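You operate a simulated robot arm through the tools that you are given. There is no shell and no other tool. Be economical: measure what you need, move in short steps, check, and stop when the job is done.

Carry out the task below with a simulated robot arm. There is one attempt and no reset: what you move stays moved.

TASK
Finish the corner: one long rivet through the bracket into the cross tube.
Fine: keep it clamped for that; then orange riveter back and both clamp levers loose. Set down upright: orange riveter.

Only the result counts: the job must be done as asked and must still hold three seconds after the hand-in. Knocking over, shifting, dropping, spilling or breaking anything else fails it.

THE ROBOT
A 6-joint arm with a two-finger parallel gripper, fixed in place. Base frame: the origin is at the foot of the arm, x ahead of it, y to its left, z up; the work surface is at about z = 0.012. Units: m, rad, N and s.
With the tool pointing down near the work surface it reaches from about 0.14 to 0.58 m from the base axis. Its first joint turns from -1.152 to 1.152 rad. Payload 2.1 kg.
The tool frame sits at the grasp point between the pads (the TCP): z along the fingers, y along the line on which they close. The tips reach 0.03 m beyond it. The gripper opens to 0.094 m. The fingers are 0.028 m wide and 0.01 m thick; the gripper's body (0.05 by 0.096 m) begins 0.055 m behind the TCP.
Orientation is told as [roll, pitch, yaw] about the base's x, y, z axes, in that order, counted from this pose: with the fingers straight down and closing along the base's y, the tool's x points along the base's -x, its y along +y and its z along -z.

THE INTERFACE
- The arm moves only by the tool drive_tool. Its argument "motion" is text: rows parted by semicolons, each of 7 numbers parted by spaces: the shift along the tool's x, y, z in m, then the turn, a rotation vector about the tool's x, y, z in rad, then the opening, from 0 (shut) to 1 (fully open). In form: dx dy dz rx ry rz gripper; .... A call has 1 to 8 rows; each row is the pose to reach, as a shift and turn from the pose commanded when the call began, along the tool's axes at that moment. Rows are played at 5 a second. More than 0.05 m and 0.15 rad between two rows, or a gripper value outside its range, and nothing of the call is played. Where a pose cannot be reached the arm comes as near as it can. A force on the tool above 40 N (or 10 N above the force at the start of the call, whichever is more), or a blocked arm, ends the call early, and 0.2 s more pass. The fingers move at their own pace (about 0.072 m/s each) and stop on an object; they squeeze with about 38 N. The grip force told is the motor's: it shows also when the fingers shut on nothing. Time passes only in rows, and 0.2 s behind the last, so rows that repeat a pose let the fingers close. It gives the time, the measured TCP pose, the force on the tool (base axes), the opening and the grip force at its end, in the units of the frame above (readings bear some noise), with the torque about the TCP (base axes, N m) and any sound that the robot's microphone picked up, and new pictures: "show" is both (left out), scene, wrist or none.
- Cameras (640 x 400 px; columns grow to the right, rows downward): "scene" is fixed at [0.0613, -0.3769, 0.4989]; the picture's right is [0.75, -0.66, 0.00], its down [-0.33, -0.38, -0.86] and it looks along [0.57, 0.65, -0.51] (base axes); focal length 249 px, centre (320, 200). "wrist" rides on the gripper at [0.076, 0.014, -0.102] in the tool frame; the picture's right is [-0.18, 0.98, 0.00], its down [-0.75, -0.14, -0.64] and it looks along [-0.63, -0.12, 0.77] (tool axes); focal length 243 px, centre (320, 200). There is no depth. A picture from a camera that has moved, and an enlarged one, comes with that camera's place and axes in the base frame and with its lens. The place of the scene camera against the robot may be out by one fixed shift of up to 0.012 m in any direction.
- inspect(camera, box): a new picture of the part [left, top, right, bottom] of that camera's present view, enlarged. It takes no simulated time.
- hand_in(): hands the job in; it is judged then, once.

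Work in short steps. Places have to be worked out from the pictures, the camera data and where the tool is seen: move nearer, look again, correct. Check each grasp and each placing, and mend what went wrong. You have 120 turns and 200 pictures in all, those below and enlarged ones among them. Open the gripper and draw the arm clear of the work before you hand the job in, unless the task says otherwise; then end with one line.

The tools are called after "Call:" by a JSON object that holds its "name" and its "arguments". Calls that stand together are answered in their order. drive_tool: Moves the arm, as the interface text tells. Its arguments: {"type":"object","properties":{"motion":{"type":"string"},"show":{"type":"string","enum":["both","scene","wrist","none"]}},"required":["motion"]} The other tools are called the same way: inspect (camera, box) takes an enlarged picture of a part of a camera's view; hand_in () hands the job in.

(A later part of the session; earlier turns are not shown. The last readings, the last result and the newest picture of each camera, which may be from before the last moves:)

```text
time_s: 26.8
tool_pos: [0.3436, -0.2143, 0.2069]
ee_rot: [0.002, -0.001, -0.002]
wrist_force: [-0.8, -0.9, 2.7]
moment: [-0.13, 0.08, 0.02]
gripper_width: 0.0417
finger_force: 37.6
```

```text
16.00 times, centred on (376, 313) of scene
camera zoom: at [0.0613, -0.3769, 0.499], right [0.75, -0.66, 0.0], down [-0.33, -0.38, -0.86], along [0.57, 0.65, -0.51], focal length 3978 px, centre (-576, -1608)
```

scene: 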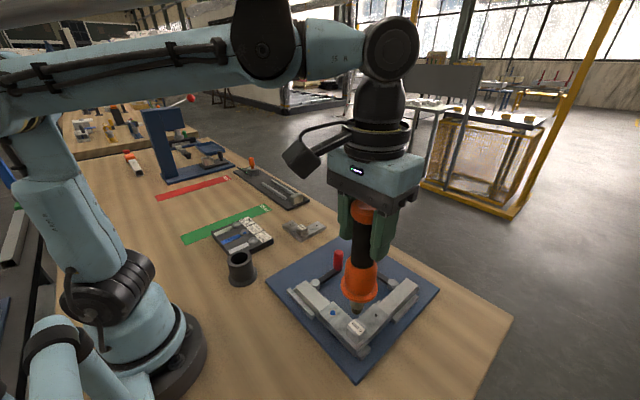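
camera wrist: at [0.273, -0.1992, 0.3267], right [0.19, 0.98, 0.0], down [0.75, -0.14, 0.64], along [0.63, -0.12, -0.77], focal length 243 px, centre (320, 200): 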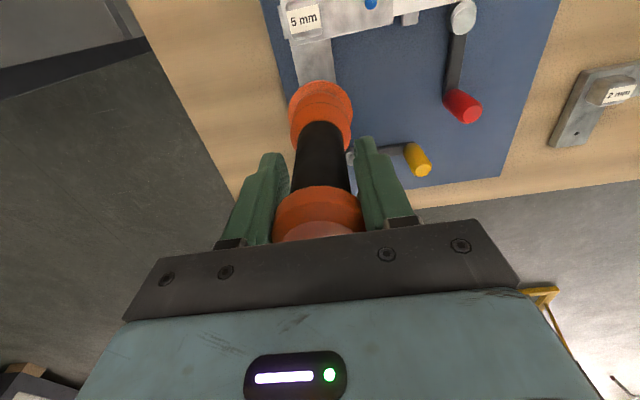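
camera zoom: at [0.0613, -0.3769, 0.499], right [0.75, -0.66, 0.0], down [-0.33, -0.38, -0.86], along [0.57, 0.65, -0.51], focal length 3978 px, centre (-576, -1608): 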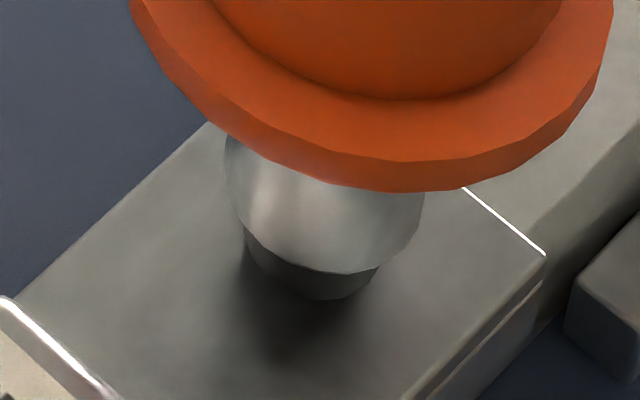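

Call:
{"name": "drive_tool", "arguments": {"motion": "-0.0004 -0.0003 0.001 0 0 0 0;-0.0004 -0.0003 0.002 0 0 0 0;-0.0004 -0.0003 0.003 0 0 0 0;-0.0004 -0.0003 0.004 0 0 0 0;-0.0004 -0.0003 0.005 0 0 0 0;-0.0004 -0.0003 0.005 0 0 0 0", "show": "none"}}

Call:
{"name": "inspect", "arguments": {"camera": "scene", "box": [360, 290, 400, 325]}}

```text
time_s: 28.2
tool_pos: [0.3428, -0.2137, 0.2012]
ee_rot: [0.0, -0.003, -0.002]
wrist_force: [-0.7, 0.3, 8.6]
moment: [0.1, 0.06, 0.01]
gripper_width: 0.0417
finger_force: 38.4
```

```text
11.43 times, centred on (380, 308) of scene
camera zoom: at [0.0613, -0.3768, 0.499], right [0.75, -0.66, 0.0], down [-0.33, -0.38, -0.86], along [0.57, 0.65, -0.51], focal length 2841 px, centre (-366, -1029)
```

zoom: 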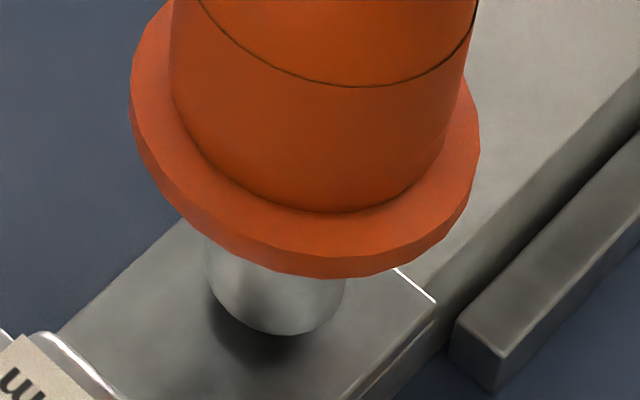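

No sound yet and the spring is nearly compressed; I push a bit more, watching the force.

Call:
{"name": "drive_tool", "arguments": {"motion": "0 0 0.001 0 0 0 0;0 0 0.002 0 0 0 0;0 0 0.003 0 0 0 0;0 0 0.003 0 0 0 0", "show": "none"}}

```text
time_s: 29.2
tool_pos: [0.3415, -0.2155, 0.1982]
ee_rot: [0.001, -0.002, -0.001]
wrist_force: [1.4, 0.4, 13.1]
moment: [0.1, -0.18, 0.02]
gripper_width: 0.0415
finger_force: 38.0
```

Call:
{"name": "drive_tool", "arguments": {"motion": "0 0 0.001 0 0 0 0;0 0 0.002 0 0 0 0;0 0 0.003 0 0 0 0;0 0 0.003 0 0 0 0", "show": "none"}}

Call:
{"name": "inspect", "arguments": {"camera": "scene", "box": [340, 180, 420, 330]}}

```text
time_s: 30.2
tool_pos: [0.343, -0.2159, 0.1957]
ee_rot: [0.0, -0.003, -0.003]
wrist_force: [0.8, -0.4, 31.6]
moment: [0.01, -0.2, -0.03]
gripper_width: 0.0416
finger_force: 38.1
```

```text
2.67 times, centred on (380, 255) of scene
camera zoom: at [0.0612, -0.3768, 0.499], right [0.75, -0.66, 0.0], down [-0.33, -0.38, -0.86], along [0.57, 0.65, -0.51], focal length 663 px, centre (160, 53)
```

zoom: 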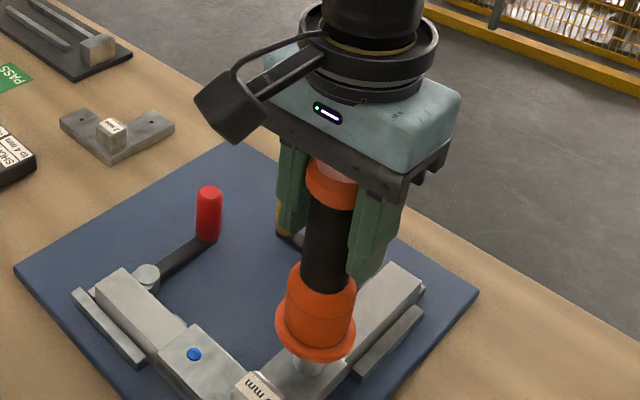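

Bottomed out at about 32 N with no click reported. I hold briefly, then lift and look at the hole.

Call:
{"name": "drive_tool", "arguments": {"motion": "0 0 0 0 0 0 0;0 0 0 0 0 0 0;0 0 0 0 0 0 0;0 0 -0.004 0 0 0 0;0 0 -0.01 0 0 0 0;0 0 -0.025 0 0 0 0;0 0 -0.05 0 0 0 0;0 0 -0.05 0 0 0 0", "show": "none"}}

Call:
{"name": "inspect", "arguments": {"camera": "scene", "box": [340, 260, 420, 330]}}

```text
time_s: 32.0
tool_pos: [0.3417, -0.2152, 0.2459]
ee_rot: [0.001, -0.001, -0.002]
wrist_force: [-0.8, -0.1, -4.2]
moment: [0.02, 0.03, 0.03]
gripper_width: 0.0413
finger_force: 37.6
```

```text
5.71 times, centred on (380, 295) of scene
camera zoom: at [0.0613, -0.3769, 0.4989], right [0.75, -0.66, 0.0], down [-0.33, -0.38, -0.86], along [0.57, 0.65, -0.51], focal length 1421 px, centre (-23, -343)
```

zoom: 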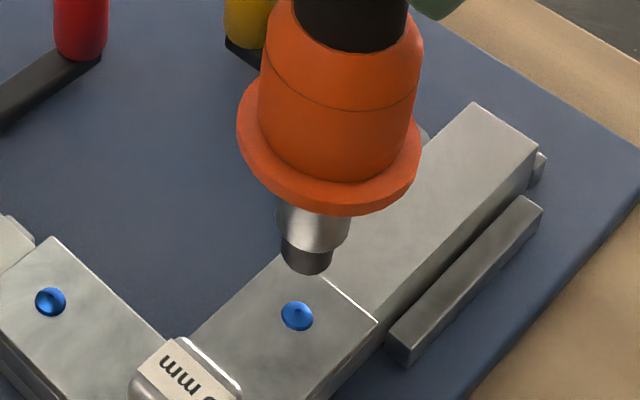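

A blue rivet head now sits in the hole. I check it against the existing one.

Call:
{"name": "inspect", "arguments": {"camera": "scene", "box": [364, 305, 388, 325]}}

Call:
{"name": "inspect", "arguments": {"camera": "scene", "box": [322, 303, 346, 323]}}

```text
16.00 times, centred on (376, 315) of scene
camera zoom: at [0.0613, -0.3769, 0.4989], right [0.75, -0.66, 0.0], down [-0.33, -0.38, -0.86], along [0.57, 0.65, -0.51], focal length 3978 px, centre (-576, -1640)
```

zoom: 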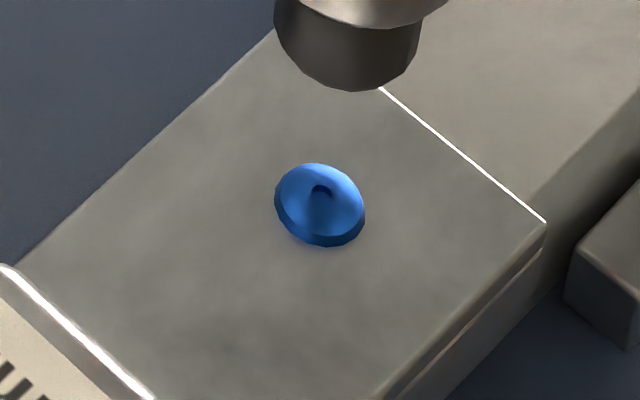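

```text
16.00 times, centred on (334, 313) of scene
camera zoom: at [0.0613, -0.3769, 0.4989], right [0.75, -0.66, 0.0], down [-0.33, -0.38, -0.86], along [0.57, 0.65, -0.51], focal length 3978 px, centre (96, -1608)
```

zoom: 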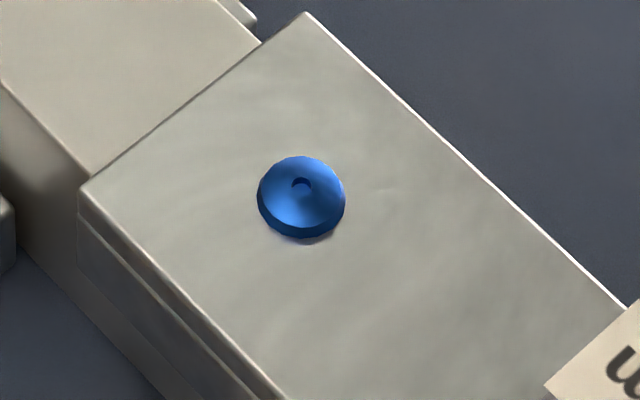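

The head looks slightly canted, so I want a second viewpoint. I back off toward the holster and look with the wrist camera on the way.

Call:
{"name": "drive_tool", "arguments": {"motion": "0 0 -0.03 0 0 0 0;0 0 -0.055 0 0 0 0;0.02 0.035 -0.055 0 0 0 0;0.035 0.07 -0.055 0 0 0 0;0.045 0.11 -0.055 0 0 0 0;0.045 0.11 -0.055 0 0 0 0", "show": "wrist"}}

Call:
{"name": "inspect", "arguments": {"camera": "wrist", "box": [225, 85, 295, 135]}}

```text
time_s: 33.4
tool_pos: [0.298, -0.1049, 0.3011]
ee_rot: [0.001, -0.002, -0.002]
wrist_force: [0.4, -0.6, -4.9]
moment: [-0.01, -0.01, -0.04]
gripper_width: 0.0413
finger_force: 38.4
camera wrist: at [0.2215, -0.0905, 0.4025], right [0.19, 0.98, 0.0], down [0.75, -0.14, 0.64], along [0.63, -0.12, -0.77], focal length 243 px, centre (320, 200)
```

wrist: 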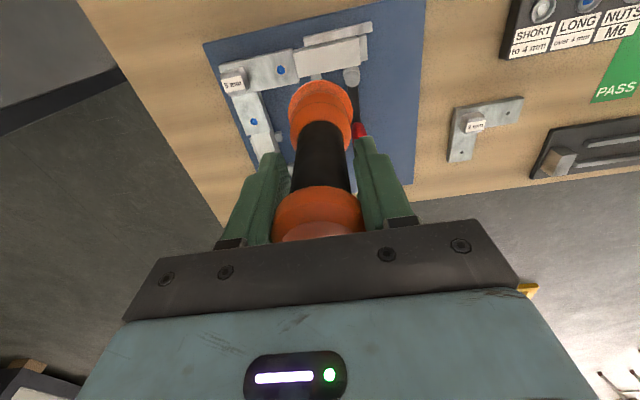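

```text
8.00 times, centred on (260, 110) of wrist
camera zoom: at [0.2215, -0.0905, 0.4025], right [0.19, 0.98, 0.0], down [0.75, -0.14, 0.64], along [0.63, -0.12, -0.77], focal length 1941 px, centre (800, 920)
```

zoom: 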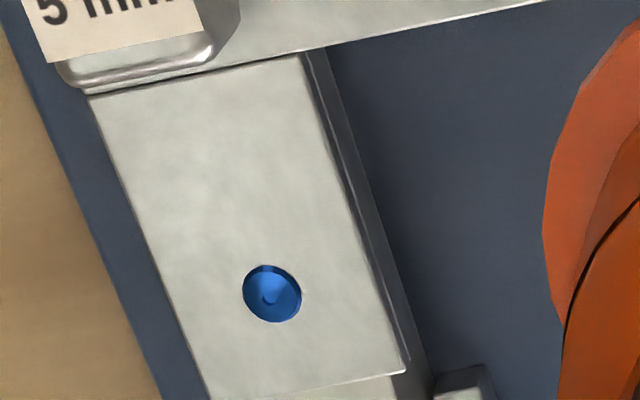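

Call:
{"name": "inspect", "arguments": {"camera": "wrist", "box": [240, 108, 266, 132]}}

Call:
{"name": "inspect", "arguments": {"camera": "wrist", "box": [268, 58, 294, 82]}}

```text
16.00 times, centred on (253, 120) of wrist
camera zoom: at [0.2215, -0.0905, 0.4025], right [0.19, 0.98, 0.0], down [0.75, -0.14, 0.64], along [0.63, -0.12, -0.77], focal length 3882 px, centre (1392, 1480)
```

zoom: 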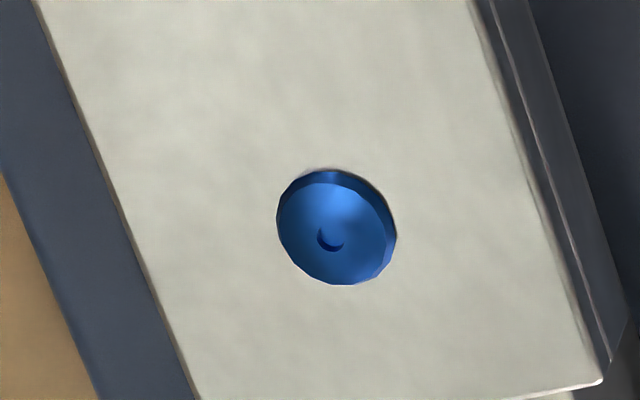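

```text
16.00 times, centred on (281, 70) of wrist
camera zoom: at [0.2215, -0.0905, 0.4025], right [0.19, 0.98, 0.0], down [0.75, -0.14, 0.64], along [0.63, -0.12, -0.77], focal length 3882 px, centre (944, 2280)
```

zoom: 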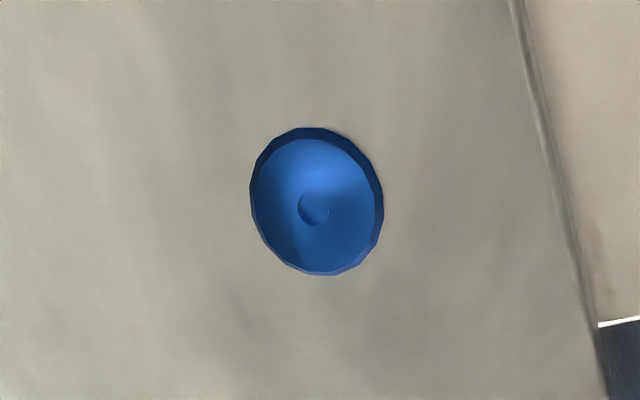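

Both heads have the same form, seated on the bracket: riveted. Now I carry the riveter back above its holster.

Call:
{"name": "drive_tool", "arguments": {"motion": "0.0143 0.033 0 0 0 0 0;0.029 0.066 0 0 0 0 0;0.043 0.1 0 0 0 0 0;0.057 0.133 0 0 0 0 0;0.072 0.166 0 0 0 0 0;0.0902 0.1995 0 0 0 0 0;0.0902 0.1995 0.03 0 0 0 0;0.0902 0.1995 0.03 0 0 0 0"}}

Call:
{"name": "inspect", "arguments": {"camera": "scene", "box": [190, 140, 290, 290]}}

Call:
{"name": "inspect", "arguments": {"camera": "wrist", "box": [270, 20, 370, 120]}}

```text
time_s: 35.2
tool_pos: [0.2071, 0.0942, 0.2703]
ee_rot: [-0.001, -0.002, -0.001]
wrist_force: [0.3, -0.1, -4.2]
moment: [0.02, 0.02, -0.02]
gripper_width: 0.0415
finger_force: 37.9
camera wrist: at [0.1319, 0.1085, 0.3728], right [0.19, 0.98, 0.0], down [0.75, -0.14, 0.64], along [0.63, -0.12, -0.77], focal length 243 px, centre (320, 200)
```

scene: 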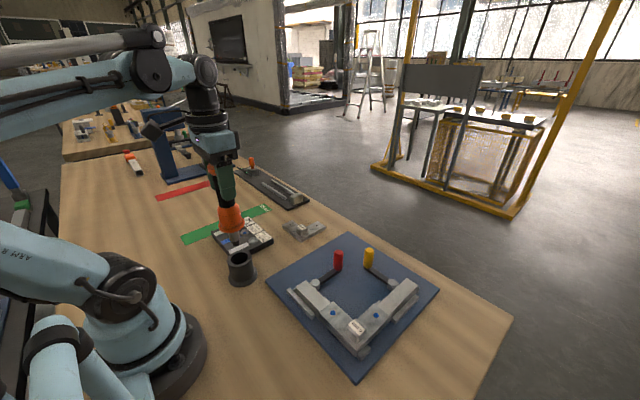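
wrist: 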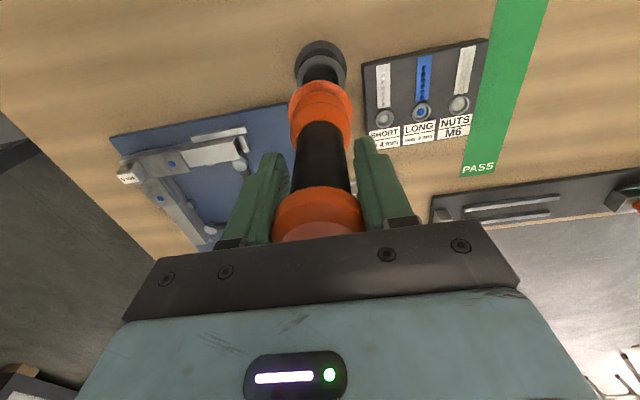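

```text
2.67 times, centred on (240, 215) of scene
camera zoom: at [0.0613, -0.3769, 0.4989], right [0.75, -0.66, 0.0], down [-0.33, -0.38, -0.86], along [0.57, 0.65, -0.51], focal length 663 px, centre (533, 160)
```

zoom: 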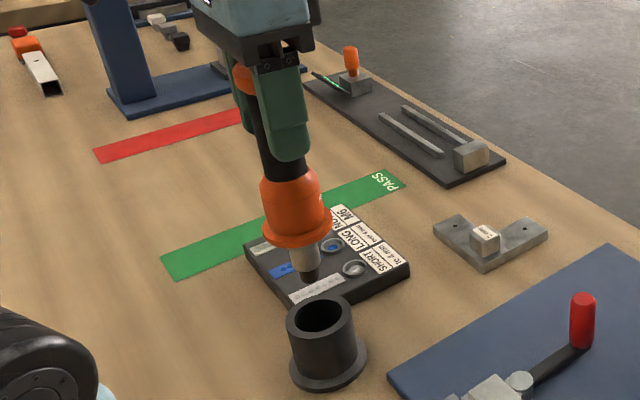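

```text
4.00 times, centred on (320, 70) of wrist
camera zoom: at [0.1319, 0.1085, 0.3728], right [0.19, 0.98, 0.0], down [0.75, -0.14, 0.64], along [0.63, -0.12, -0.77], focal length 970 px, centre (320, 720)
```

zoom: 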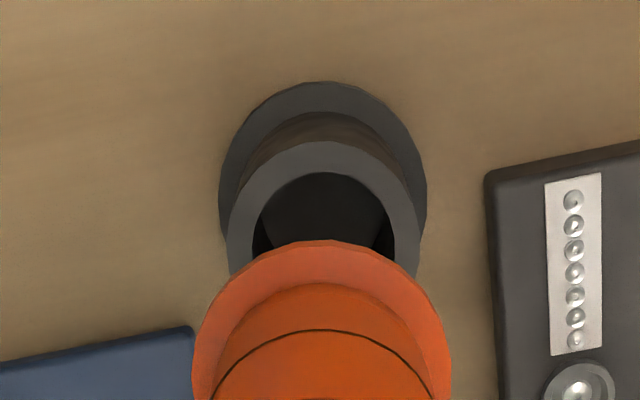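

Nose and holster are aligned. I lower to just above the original grasp height.

Call:
{"name": "drive_tool", "arguments": {"motion": "0 0 0.02 0 0 0 0;0 0 0.04 0 0 0 0;0 0 0.055 0 0 0 0;0 0 0.07 0 0 0 0;0 0 0.082 0 0 0 0;0 0 0.09 0 0 0 0;0 0 0.093 0 0 0 0;0 0 0.093 0 0 0 0", "show": "scene"}}

Call:
{"name": "inspect", "arguments": {"camera": "scene", "box": [200, 195, 290, 295]}}

```text
time_s: 37.0
tool_pos: [0.2089, 0.0953, 0.1767]
ee_rot: [-0.001, -0.002, -0.001]
wrist_force: [-0.2, 0.4, -4.3]
moment: [0.0, 0.01, 0.02]
gripper_width: 0.0416
finger_force: 37.7
```

scene: 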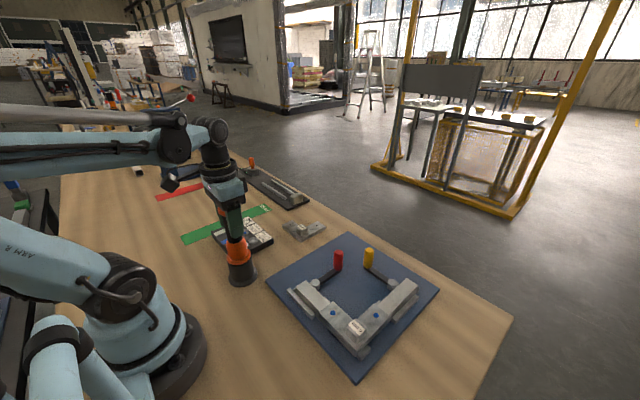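

```text
4.00 times, centred on (245, 245) of scene
camera zoom: at [0.0613, -0.3769, 0.4989], right [0.75, -0.66, 0.0], down [-0.33, -0.38, -0.86], along [0.57, 0.65, -0.51], focal length 994 px, centre (620, 20)
```

zoom: 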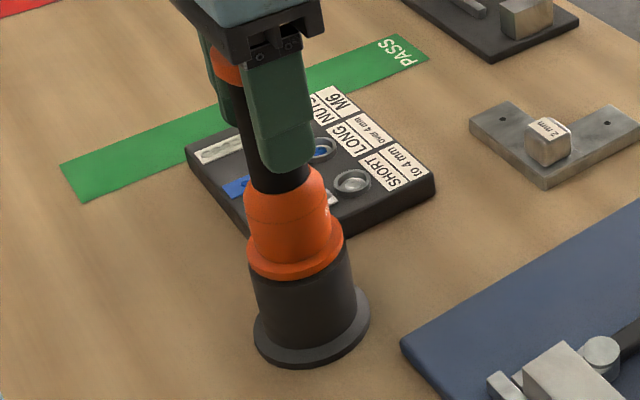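

Still 4–5 mm above its seat. I lower in 1 mm rows until the force changes.

Call:
{"name": "drive_tool", "arguments": {"motion": "0 0 0.001 0 0 0 0;0 0 0.002 0 0 0 0;0 0 0.003 0 0 0 0;0 0 0.004 0 0 0 0;0 0 0.0045 0 0 0 0;0 0 0.0045 0 0 0 0", "show": "none"}}

Call:
{"name": "inspect", "arguments": {"camera": "scene", "box": [200, 195, 290, 295]}}

```text
time_s: 38.4
tool_pos: [0.2077, 0.0945, 0.1726]
ee_rot: [-0.002, -0.002, -0.001]
wrist_force: [0.4, 0.1, -4.2]
moment: [-0.03, 0.02, -0.02]
gripper_width: 0.0417
finger_force: 37.7
```

```text
4.00 times, centred on (245, 245) of scene
camera zoom: at [0.0613, -0.3769, 0.4989], right [0.75, -0.66, 0.0], down [-0.33, -0.38, -0.86], along [0.57, 0.65, -0.51], focal length 994 px, centre (620, 20)
```

zoom: 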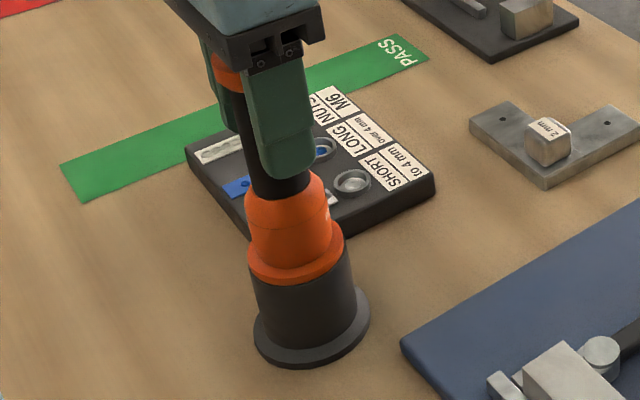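

Call:
{"name": "drive_tool", "arguments": {"motion": "0 0 0.0005 0 0 0 0;0 0 0.001 0 0 0 0;0 0 0.0015 0 0 0 0;0 0 0.002 0 0 0 0;0 0 0.002 0 0 0 0", "show": "none"}}

```text
time_s: 39.6
tool_pos: [0.2088, 0.0952, 0.1719]
ee_rot: [0.0, -0.002, -0.002]
wrist_force: [-0.7, -0.3, 20.9]
moment: [-0.08, 0.56, 0.0]
gripper_width: 0.0415
finger_force: 37.2
```

Seated (firm contact). I relieve about 1 mm, then open the fingers.

Call:
{"name": "drive_tool", "arguments": {"motion": "0 0 -0.0012 0 0 0 0;0 0 -0.0012 0 0 0 0.5;0 0 -0.0012 0 0 0 0.7;0 0 -0.0012 0 0 0 1;0 0 -0.0012 0 0 0 1;0 0 -0.0012 0 0 0 1", "show": "wrist"}}

```text
time_s: 41.0
tool_pos: [0.2071, 0.0943, 0.1727]
ee_rot: [0.0, -0.001, -0.002]
wrist_force: [0.9, 0.0, 0.0]
moment: [0.01, 0.0, 0.01]
gripper_width: 0.0942
finger_force: 0.0
camera wrist: at [0.1322, 0.1092, 0.2735], right [0.19, 0.98, 0.0], down [0.75, -0.14, 0.64], along [0.63, -0.12, -0.77], focal length 243 px, centre (320, 200)
```

wrist: 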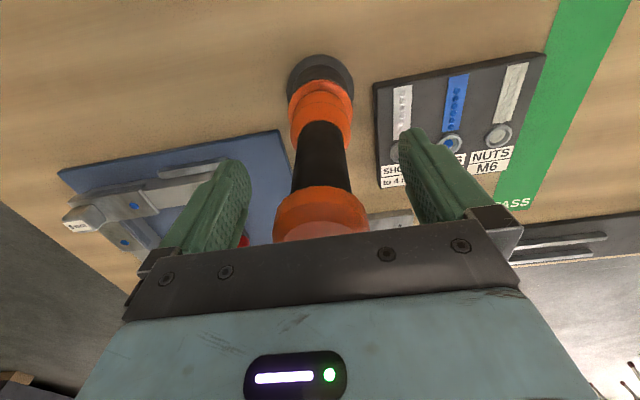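

Released and standing upright. I rise straight up and check the riveter.

Call:
{"name": "drive_tool", "arguments": {"motion": "0 0 -0.025 0 0 0 1;0 0 -0.05 0 0 0 1;0 0 -0.075 0 0 0 1;0 0 -0.1 0 0 0 1;0 0 -0.13 0 0 0 1", "show": "none"}}

Call:
{"name": "inspect", "arguments": {"camera": "scene", "box": [200, 195, 290, 295]}}

Call:
{"name": "inspect", "arguments": {"camera": "scene", "box": [270, 225, 440, 380]}}

```text
time_s: 42.2
tool_pos: [0.2087, 0.0938, 0.3011]
ee_rot: [0.001, 0.0, -0.001]
wrist_force: [0.6, -0.7, 0.4]
moment: [0.0, 0.0, 0.03]
gripper_width: 0.094
finger_force: 0.0
```

```text
4.00 times, centred on (245, 245) of scene
camera zoom: at [0.0613, -0.3769, 0.4989], right [0.75, -0.66, 0.0], down [-0.33, -0.38, -0.86], along [0.57, 0.65, -0.51], focal length 994 px, centre (620, 20)
```

zoom: 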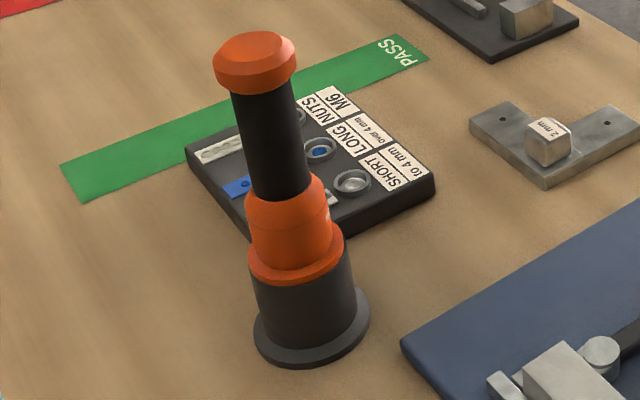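

```text
2.58 times, centred on (355, 302) of scene
camera zoom: at [0.0613, -0.3769, 0.4989], right [0.75, -0.66, 0.0], down [-0.33, -0.38, -0.86], along [0.57, 0.65, -0.51], focal length 642 px, centre (230, -64)
```

zoom: 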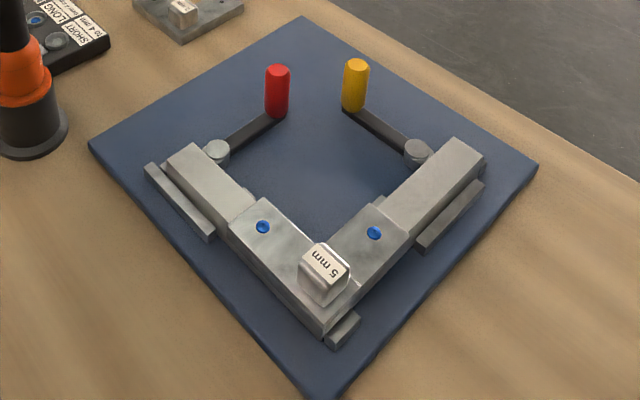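

The riveter is upright in its holster. Next are the clamp levers: red pivot about (0.307, -0.071) with arm toward +x, yellow pivot about (0.44, -0.188) with arm toward +y. I move closer to see how they work.

Call:
{"name": "drive_tool", "arguments": {"motion": "-0.012 -0.04 0 0 0 0 1;-0.024 -0.08 0 0 0 0 1;-0.036 -0.12 0 0 0 0 1;-0.048 -0.16 0 0 0 0 1;-0.061 -0.194 0.02 0 0 0 1;-0.061 -0.194 0.05 0 0 0 1", "show": "wrist"}}

Call:
{"name": "inspect", "arguments": {"camera": "wrist", "box": [240, 60, 420, 220]}}

```text
time_s: 43.6
tool_pos: [0.2692, -0.1006, 0.252]
ee_rot: [0.001, -0.003, -0.001]
wrist_force: [0.4, -0.2, 0.1]
moment: [0.01, 0.02, 0.0]
gripper_width: 0.0939
finger_force: 0.0
camera wrist: at [0.1927, -0.0849, 0.354], right [0.19, 0.98, 0.0], down [0.75, -0.14, 0.64], along [0.63, -0.12, -0.77], focal length 243 px, centre (320, 200)
```

wrist: 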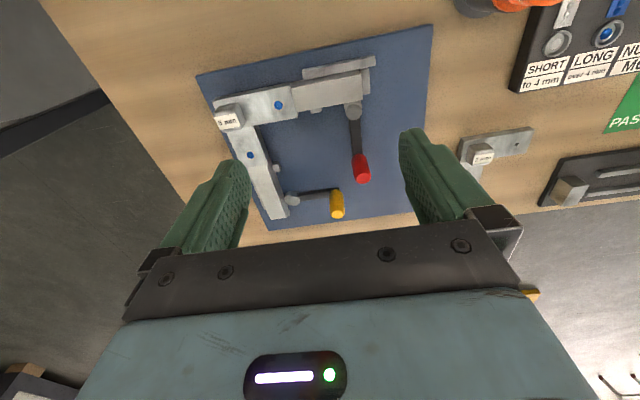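

```text
2.50 times, centred on (330, 140) of wrist
camera zoom: at [0.1927, -0.0849, 0.354], right [0.19, 0.98, 0.0], down [0.75, -0.14, 0.64], along [0.63, -0.12, -0.77], focal length 606 px, centre (295, 350)
```

zoom: 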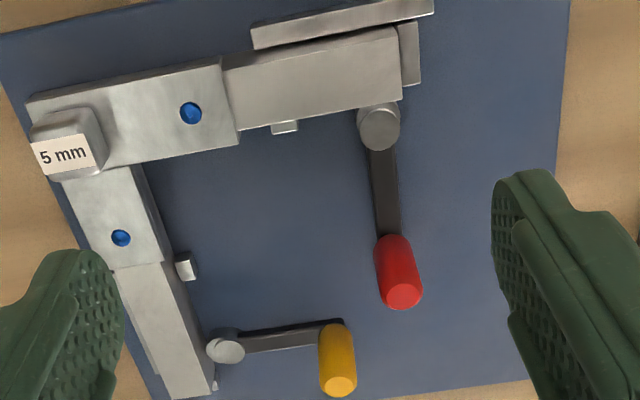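

Call:
{"name": "inspect", "arguments": {"camera": "wrist", "box": [325, 80, 385, 130]}}

Call:
{"name": "inspect", "arguments": {"camera": "wrist", "box": [265, 170, 350, 225]}}

Call:
{"name": "inspect", "arguments": {"camera": "scene", "box": [285, 240, 345, 300]}}

Call:
{"name": "inspect", "arguments": {"camera": "scene", "box": [360, 240, 420, 300]}}

```text
8.00 times, centred on (355, 105) of wrist
camera zoom: at [0.1927, -0.0849, 0.354], right [0.19, 0.98, 0.0], down [0.75, -0.14, 0.64], along [0.63, -0.12, -0.77], focal length 1941 px, centre (40, 960)
```

zoom: 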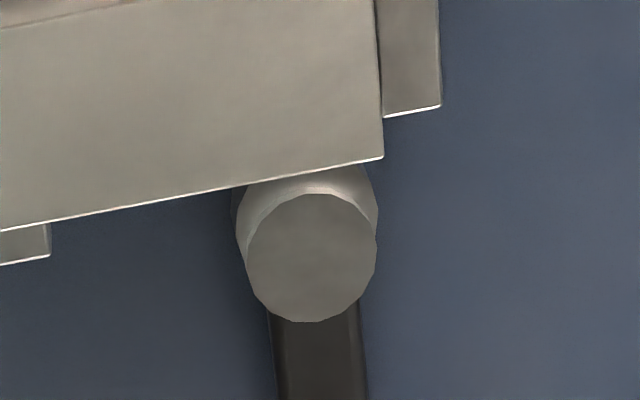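

```text
7.27 times, centred on (308, 198) of wrist
camera zoom: at [0.1927, -0.0849, 0.354], right [0.19, 0.98, 0.0], down [0.75, -0.14, 0.64], along [0.63, -0.12, -0.77], focal length 1764 px, centre (411, 218)
```

zoom: 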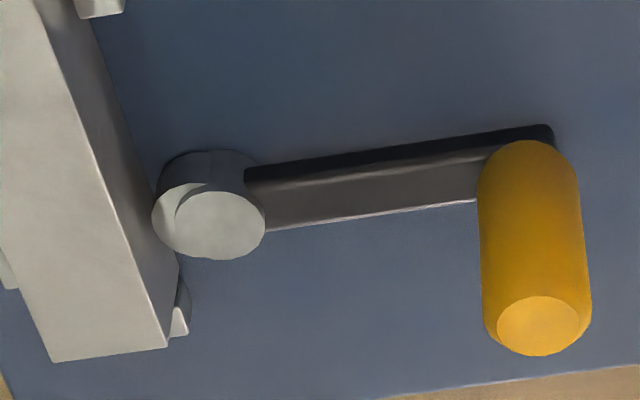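

```text
6.67 times, centred on (315, 270) of scene
camera zoom: at [0.0613, -0.3769, 0.4989], right [0.75, -0.66, 0.0], down [-0.33, -0.38, -0.86], along [0.57, 0.65, -0.51], focal length 1658 px, centre (353, -267)
```

zoom: 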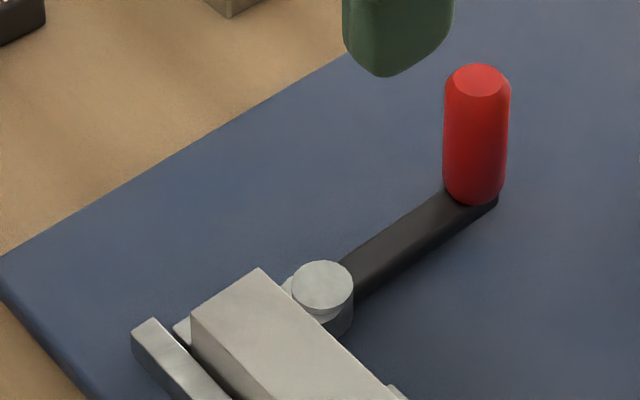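

```text
6.67 times, centred on (390, 270) of scene
camera zoom: at [0.0613, -0.3769, 0.4989], right [0.75, -0.66, 0.0], down [-0.33, -0.38, -0.86], along [0.57, 0.65, -0.51], focal length 1658 px, centre (-147, -267)
```

zoom: 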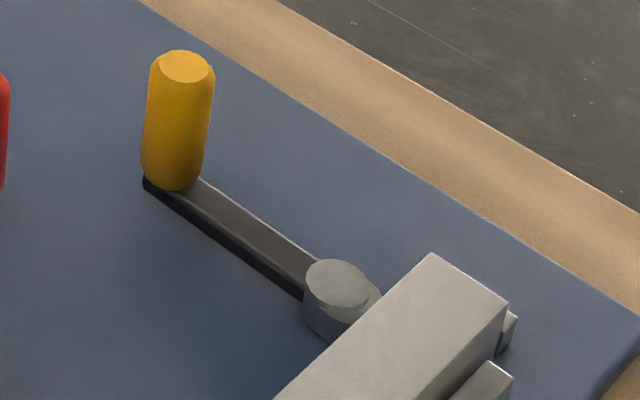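

Both are eccentric cam levers, clamped with the arm perpendicular to the tube. I place the red handle at about (0.382, -0.066) with its top near z 0.093, and I move above it with open fingers.

Call:
{"name": "drive_tool", "arguments": {"motion": "-0.03 0.009 0.01 0 0 0 1;-0.06 0.018 0.03 0 0 0 1;-0.09 0.027 0.06 0 0 0 1;-0.113 0.035 0.09 0 0 0 1;-0.113 0.035 0.105 0 0 0 1;-0.113 0.035 0.105 0 0 0 1"}}

Call:
{"name": "inspect", "arguments": {"camera": "scene", "box": [290, 180, 420, 290]}}

```text
time_s: 45.0
tool_pos: [0.3816, -0.064, 0.1459]
ee_rot: [0.0, -0.002, -0.002]
wrist_force: [1.1, -0.8, -0.8]
moment: [-0.02, 0.01, 0.0]
gripper_width: 0.0938
finger_force: 0.0
camera wrist: at [0.3059, -0.0503, 0.2483], right [0.19, 0.98, 0.0], down [0.75, -0.14, 0.64], along [0.63, -0.12, -0.77], focal length 243 px, centre (320, 200)
```

scene: 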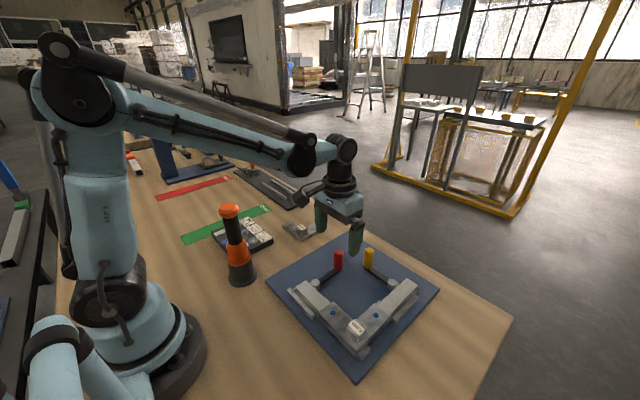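
wrist: 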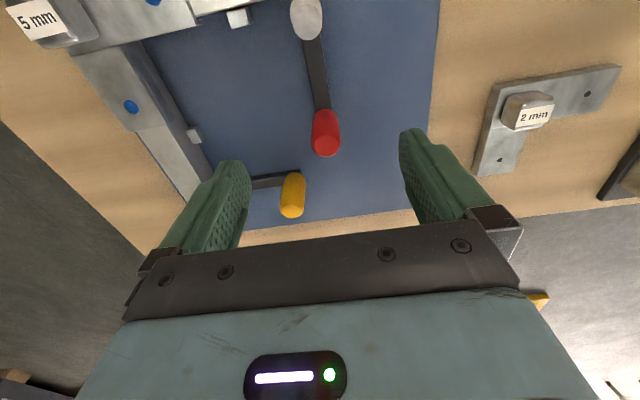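

```text
3.64 times, centred on (355, 235) of scene
camera zoom: at [0.0613, -0.3769, 0.4989], right [0.75, -0.66, 0.0], down [-0.33, -0.38, -0.86], along [0.57, 0.65, -0.51], focal length 904 px, centre (193, 73)
```

zoom: 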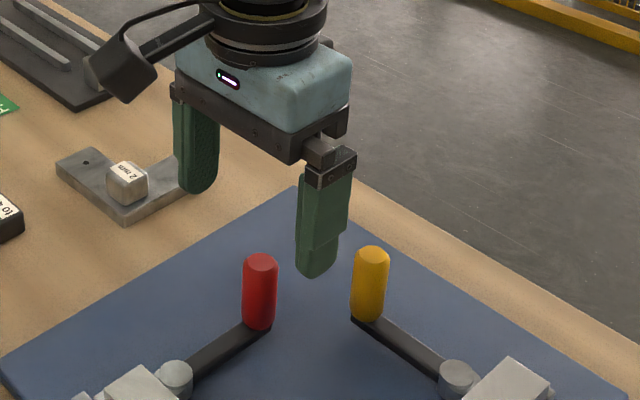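

Red handle is at about (0.381, -0.063), right beneath the gripper. I descend and close on it.

Call:
{"name": "drive_tool", "arguments": {"motion": "0 0.001 0.02 0 0 0 1;0 0.001 0.04 0 0 0 1;0 0.001 0.06 0 0 0 1;0 0.001 0.06 0 0 0 0.5;0 0.001 0.06 0 0 0 0.2;0 0.001 0.06 0 0 0 0;0 0.001 0.06 0 0 0 0;0 0.001 0.06 0 0 0 0"}}

```text
time_s: 46.8
tool_pos: [0.3814, -0.0628, 0.0864]
ee_rot: [0.003, 0.0, 0.001]
wrist_force: [2.5, 19.6, -10.0]
moment: [-0.08, 0.23, 0.05]
gripper_width: 0.0232
finger_force: 45.3
camera wrist: at [0.306, -0.0486, 0.1887], right [0.18, 0.98, 0.0], down [0.75, -0.14, 0.64], along [0.63, -0.12, -0.77], focal length 243 px, centre (320, 200)
```

scene: 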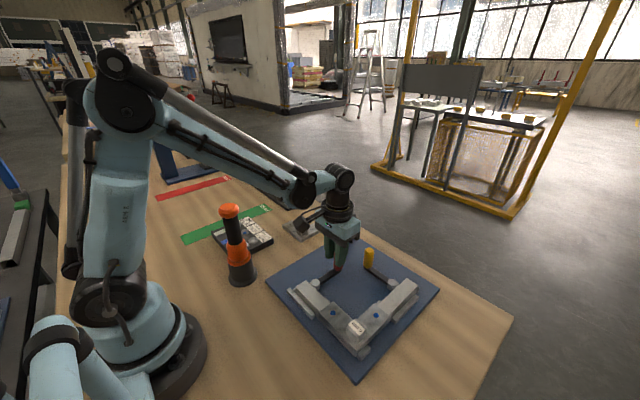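
wrist: 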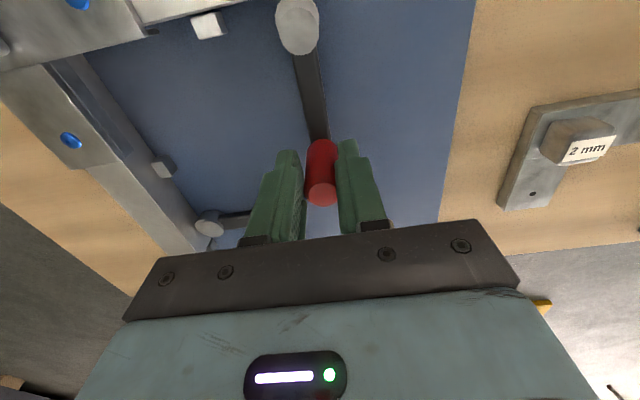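

The handle is held with 20 N side load, since it sits slightly further +y. I start swinging it CCW (outward, +y) along the arc, watching resistance.

Call:
{"name": "drive_tool", "arguments": {"motion": "0 0.003 0 0 0 0 0;0.0002 0.007 0 0 0 -0.05 0;0.0004 0.0105 0 0 0 -0.1 0;0.0008 0.014 0 0 0 -0.15 0;0.0015 0.018 0 0 0 -0.2 0;0.0015 0.018 0 0 0 -0.2 0", "show": "wrist"}}

```text
time_s: 48.2
tool_pos: [0.3791, -0.0465, 0.086]
ee_rot: [0.0, -0.002, 0.199]
wrist_force: [-4.6, -3.3, 6.5]
moment: [-0.41, -0.21, 0.12]
gripper_width: 0.023
finger_force: 45.0
camera wrist: at [0.303, -0.0462, 0.189], right [-0.01, 1.0, 0.0], down [0.77, 0.01, 0.64], along [0.64, 0.01, -0.77], focal length 243 px, centre (320, 200)
```

wrist: 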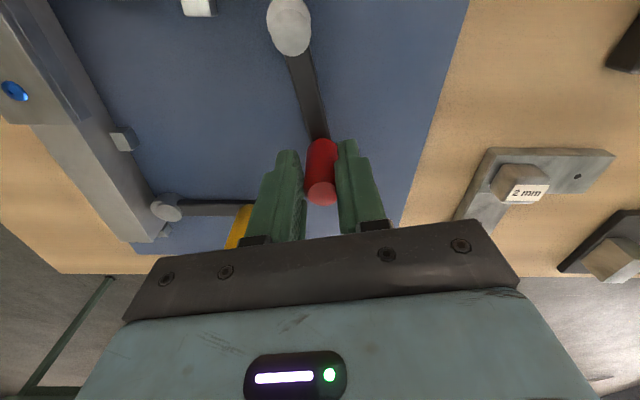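

The lever turns easily outward. I continue along the arc about the pivot.

Call:
{"name": "drive_tool", "arguments": {"motion": "0.0013 0.011 0 0 0 -0.15 0;0.0043 0.0216 0 0 0 -0.3 0;0.0088 0.0316 0 0 0 -0.45 0;0.0147 0.0409 0 0 0 -0.6 0;0.0221 0.049 0 0 0 -0.75 0;0.0221 0.049 0 0 0 -0.75 0", "show": "wrist"}}

Call:
{"name": "inspect", "arguments": {"camera": "scene", "box": [270, 220, 440, 360]}}

```text
time_s: 49.6
tool_pos: [0.3491, -0.0042, 0.088]
ee_rot: [-0.004, 0.008, 0.949]
wrist_force: [-18.1, -30.4, 14.7]
moment: [0.02, 0.17, -0.12]
gripper_width: 0.0235
finger_force: 45.4
camera wrist: at [0.2928, -0.0567, 0.1894], right [-0.69, 0.72, -0.01], down [0.55, 0.53, 0.64], along [0.46, 0.44, -0.77], focal length 243 px, centre (320, 200)
```

wrist: 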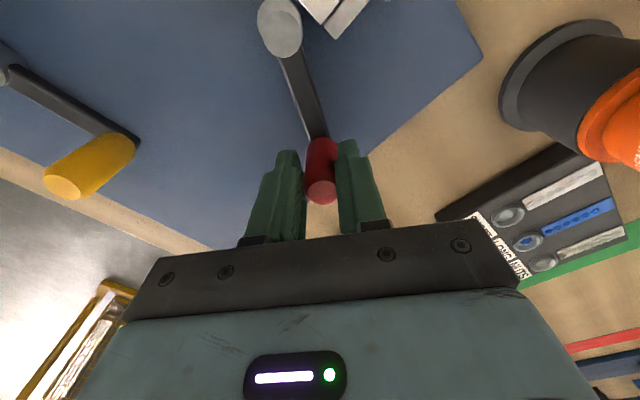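

```text
2.86 times, centred on (355, 290) of scene
camera zoom: at [0.0612, -0.3769, 0.499], right [0.75, -0.66, 0.0], down [-0.33, -0.38, -0.86], along [0.57, 0.65, -0.51], focal length 710 px, centre (220, -57)
```

zoom: 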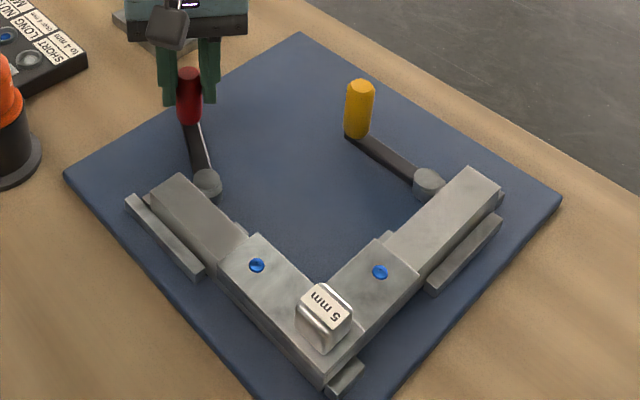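

The load is purely radial (my pivot estimate was about 3 mm off), with no tangential stop. I correct the arc inward and continue to about 85–90°.

Call:
{"name": "drive_tool", "arguments": {"motion": "0.0034 -0.0018 0 0 0 0 0;0.0048 0.0093 0 0 0 -0.15 0;0.0078 0.02 0 0 0 -0.3 0;0.0123 0.0302 0 0 0 -0.45 0;0.0123 0.0302 0 0 0 -0.45 0", "show": "wrist"}}

Call:
{"name": "inspect", "arguments": {"camera": "scene", "box": [270, 220, 440, 360]}}

```text
time_s: 50.6
tool_pos: [0.3279, 0.003, 0.0866]
ee_rot: [-0.025, -0.001, 1.334]
wrist_force: [14.1, -3.9, -11.9]
moment: [0.19, 0.34, -0.12]
gripper_width: 0.0233
finger_force: 45.6
stopped in row 4: the force on the tool passed its limit at 62 N (the readings are from after the stop); the commanded pose is now the measured one
camera wrist: at [0.2943, -0.0672, 0.1885], right [-0.91, 0.41, -0.03], down [0.3, 0.7, 0.65], along [0.28, 0.58, -0.76], focal length 243 px, centre (320, 200)
```

wrist: 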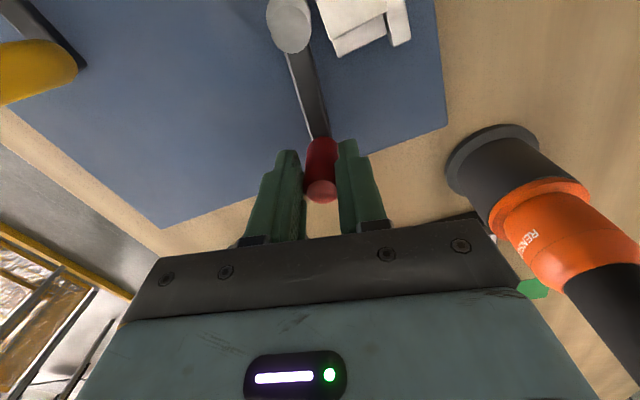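

```text
2.86 times, centred on (355, 290) of scene
camera zoom: at [0.0614, -0.3768, 0.4989], right [0.75, -0.66, 0.0], down [-0.34, -0.38, -0.86], along [0.57, 0.65, -0.51], focal length 710 px, centre (220, -57)
```

zoom: 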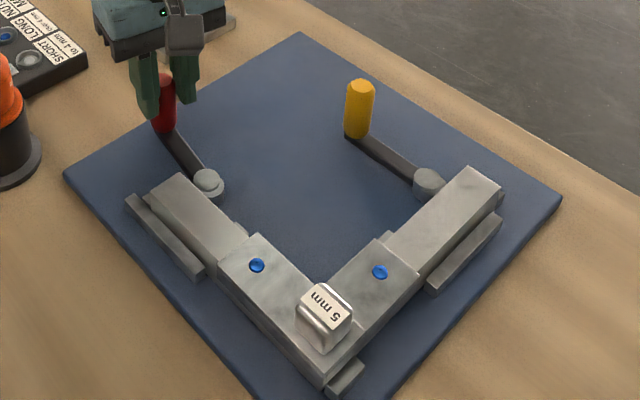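

The lever met its end stop at about 75–80° of swing, with the cam lobe turned off the tube. I release it and rise.

Call:
{"name": "drive_tool", "arguments": {"motion": "0 0 0 0 0 0 0.3;0 0 0 0 0 0 0.7;0 0 0 0 0 0 1;0 0 0 0 0 0 1;0 0 -0.03 0 0 0 1;0 0 -0.06 0 0 0 1;0 0 -0.1 0 0 0 1;0 0 -0.1 0 0 0 1", "show": "wrist"}}

Call:
{"name": "inspect", "arguments": {"camera": "scene", "box": [270, 220, 440, 360]}}

```text
time_s: 52.4
tool_pos: [0.3244, 0.0031, 0.1868]
ee_rot: [-0.023, 0.0, 1.333]
wrist_force: [-0.6, 0.4, 0.4]
moment: [0.02, 0.0, 0.01]
gripper_width: 0.0938
finger_force: 0.1
camera wrist: at [0.2913, -0.0667, 0.2892], right [-0.91, 0.41, -0.02], down [0.3, 0.7, 0.65], along [0.28, 0.58, -0.76], focal length 243 px, centre (320, 200)
```

wrist: 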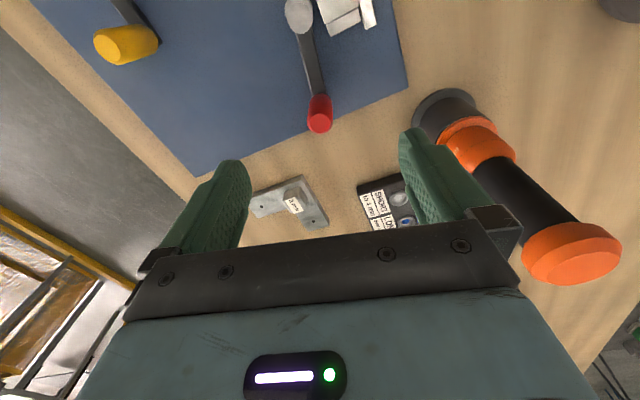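

```text
2.86 times, centred on (355, 290) of scene
camera zoom: at [0.0613, -0.3769, 0.4989], right [0.75, -0.66, 0.0], down [-0.33, -0.38, -0.86], along [0.57, 0.65, -0.51], focal length 710 px, centre (220, -57)
```

zoom: 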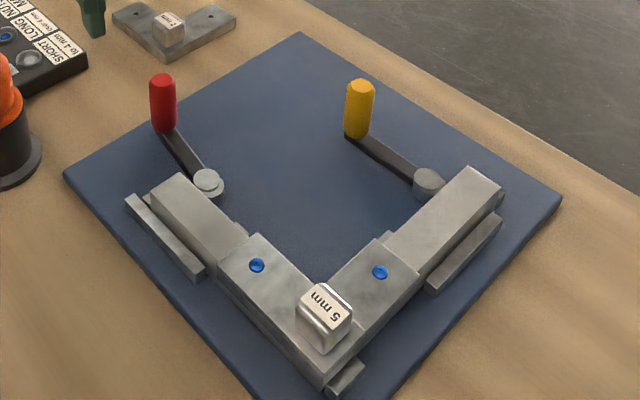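

Red is loose and nothing else moved. Next I move above the yellow handle at about (0.441, -0.106), with a yaw giving the same relative grip, and level out the small roll.

Call:
{"name": "drive_tool", "arguments": {"motion": "0.0196 -0.035 0 0 -0.005 -0.05 1;0.0392 -0.07 0.005 0 -0.01 -0.1 1;0.0588 -0.105 0.01 -0.003 -0.015 -0.15 1;0.0784 -0.139 0.02 -0.005 -0.022 -0.2 1;0.0784 -0.139 0.041 -0.005 -0.022 -0.2 1;0.0784 -0.139 0.041 -0.005 -0.022 -0.2 1", "show": "wrist"}}

Call:
{"name": "inspect", "arguments": {"camera": "scene", "box": [290, 180, 440, 310]}}

```text
time_s: 53.8
tool_pos: [0.4432, -0.1046, 0.149]
ee_rot: [-0.02, -0.018, 1.534]
wrist_force: [-0.1, -0.3, -0.7]
moment: [0.02, -0.02, 0.02]
gripper_width: 0.0941
finger_force: 0.1
camera wrist: at [0.4241, -0.1822, 0.2495], right [-0.98, 0.22, -0.02], down [0.16, 0.74, 0.66], along [0.16, 0.64, -0.75], focal length 243 px, centre (320, 200)
```

wrist: 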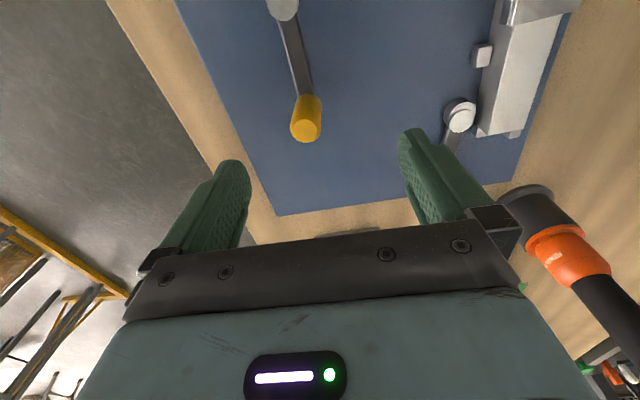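

```text
3.08 times, centred on (365, 245) of scene
camera zoom: at [0.0613, -0.3769, 0.4989], right [0.75, -0.66, 0.0], down [-0.33, -0.38, -0.86], along [0.57, 0.65, -0.51], focal length 765 px, centre (182, 62)
```

zoom: 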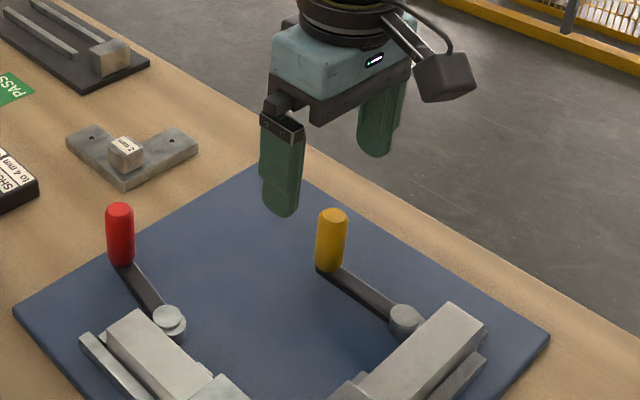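

Yellow handle refined to about (0.447, -0.108). I descend and close on it.

Call:
{"name": "drive_tool", "arguments": {"motion": "0.002 -0.004 0.02 0 0 0 1;0.002 -0.004 0.04 0 0 0 1;0.002 -0.004 0.062 0 0 0 1;0.002 -0.004 0.062 0 0 0 0.5;0.002 -0.004 0.062 0 0 0 0.2;0.002 -0.004 0.062 0 0 0 0;0.002 -0.004 0.062 0 0 0 0;0.002 -0.004 0.062 0 0 0 0", "show": "wrist"}}

```text
time_s: 55.3
tool_pos: [0.4544, -0.1056, 0.0879]
ee_rot: [-0.04, -0.018, 1.537]
wrist_force: [12.7, -1.7, -2.0]
moment: [0.21, 0.34, -0.01]
gripper_width: 0.0238
finger_force: 38.0
stopped in row 7: the force on the tool passed its limit at 46 N (the readings are from after the stop); the commanded pose is now the measured one
camera wrist: at [0.4331, -0.1835, 0.1871], right [-0.97, 0.22, -0.04], down [0.14, 0.74, 0.66], along [0.17, 0.64, -0.75], focal length 243 px, centre (320, 200)
```

wrist: 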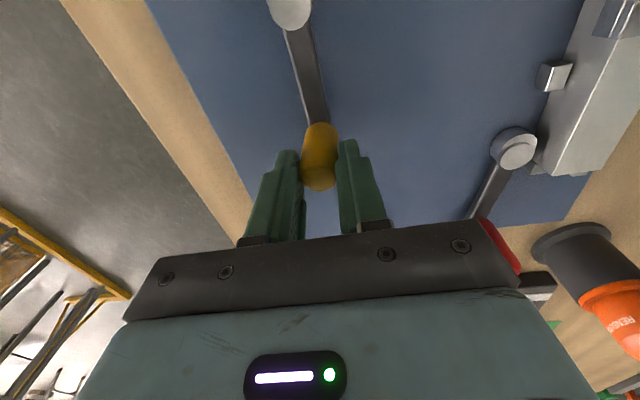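

Held, with a modest side load toward +x. I start the outward (CW, +x) swing gently.

Call:
{"name": "drive_tool", "arguments": {"motion": "0 -0.003 0 0 0 0 0;0 -0.006 0 0 0 0.05 0;0.0001 -0.0095 0 0 0 0.1 0;0.0004 -0.013 0 0 0 0.15 0;0.0009 -0.0167 0 0 0 0.2 0;0.0009 -0.0167 0 0 0 0.2 0", "show": "wrist"}}

```text
time_s: 56.7
tool_pos: [0.4695, -0.1086, 0.0873]
ee_rot: [-0.031, -0.024, 1.334]
wrist_force: [0.0, 0.7, -18.7]
moment: [-0.34, 0.9, -0.01]
gripper_width: 0.0236
finger_force: 45.1
camera wrist: at [0.4343, -0.1803, 0.1869], right [-0.91, 0.41, -0.03], down [0.29, 0.69, 0.66], along [0.29, 0.6, -0.75], focal length 243 px, centre (320, 200)
```

wrist: 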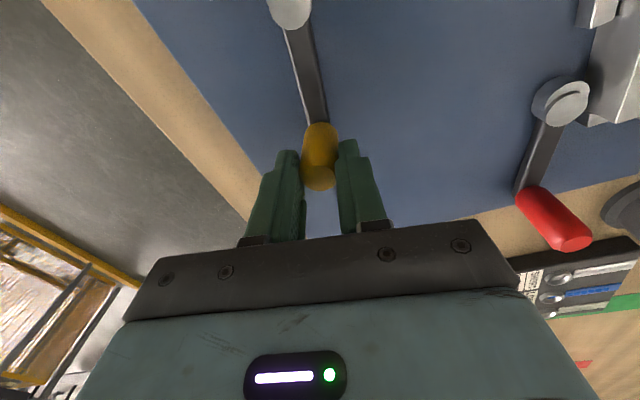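

It swings freely. I continue along the arc in two parts, easing down 1 mm to relieve the vertical pull.

Call:
{"name": "drive_tool", "arguments": {"motion": "0.0012 -0.0113 0.001 0 0 0.15 0;0.004 -0.0219 0.001 0 0 0.3 0;0.0085 -0.0322 0.001 0 0 0.45 0;0.0085 -0.0322 0.001 0 0 0.45 0", "show": "wrist"}}

```text
time_s: 57.7
tool_pos: [0.4994, -0.1221, 0.087]
ee_rot: [-0.019, -0.04, 0.885]
wrist_force: [14.2, 17.5, -9.2]
moment: [0.54, 0.36, 0.04]
gripper_width: 0.0231
finger_force: 44.9
camera wrist: at [0.4368, -0.1738, 0.1859], right [-0.64, 0.77, -0.01], down [0.56, 0.48, 0.67], along [0.52, 0.43, -0.74], focal length 243 px, centre (320, 200)
```

wrist: 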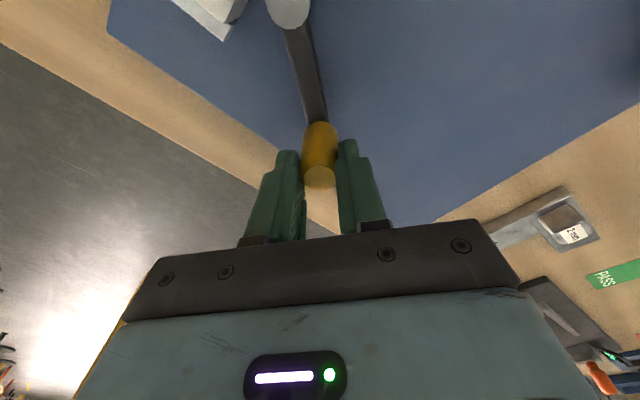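

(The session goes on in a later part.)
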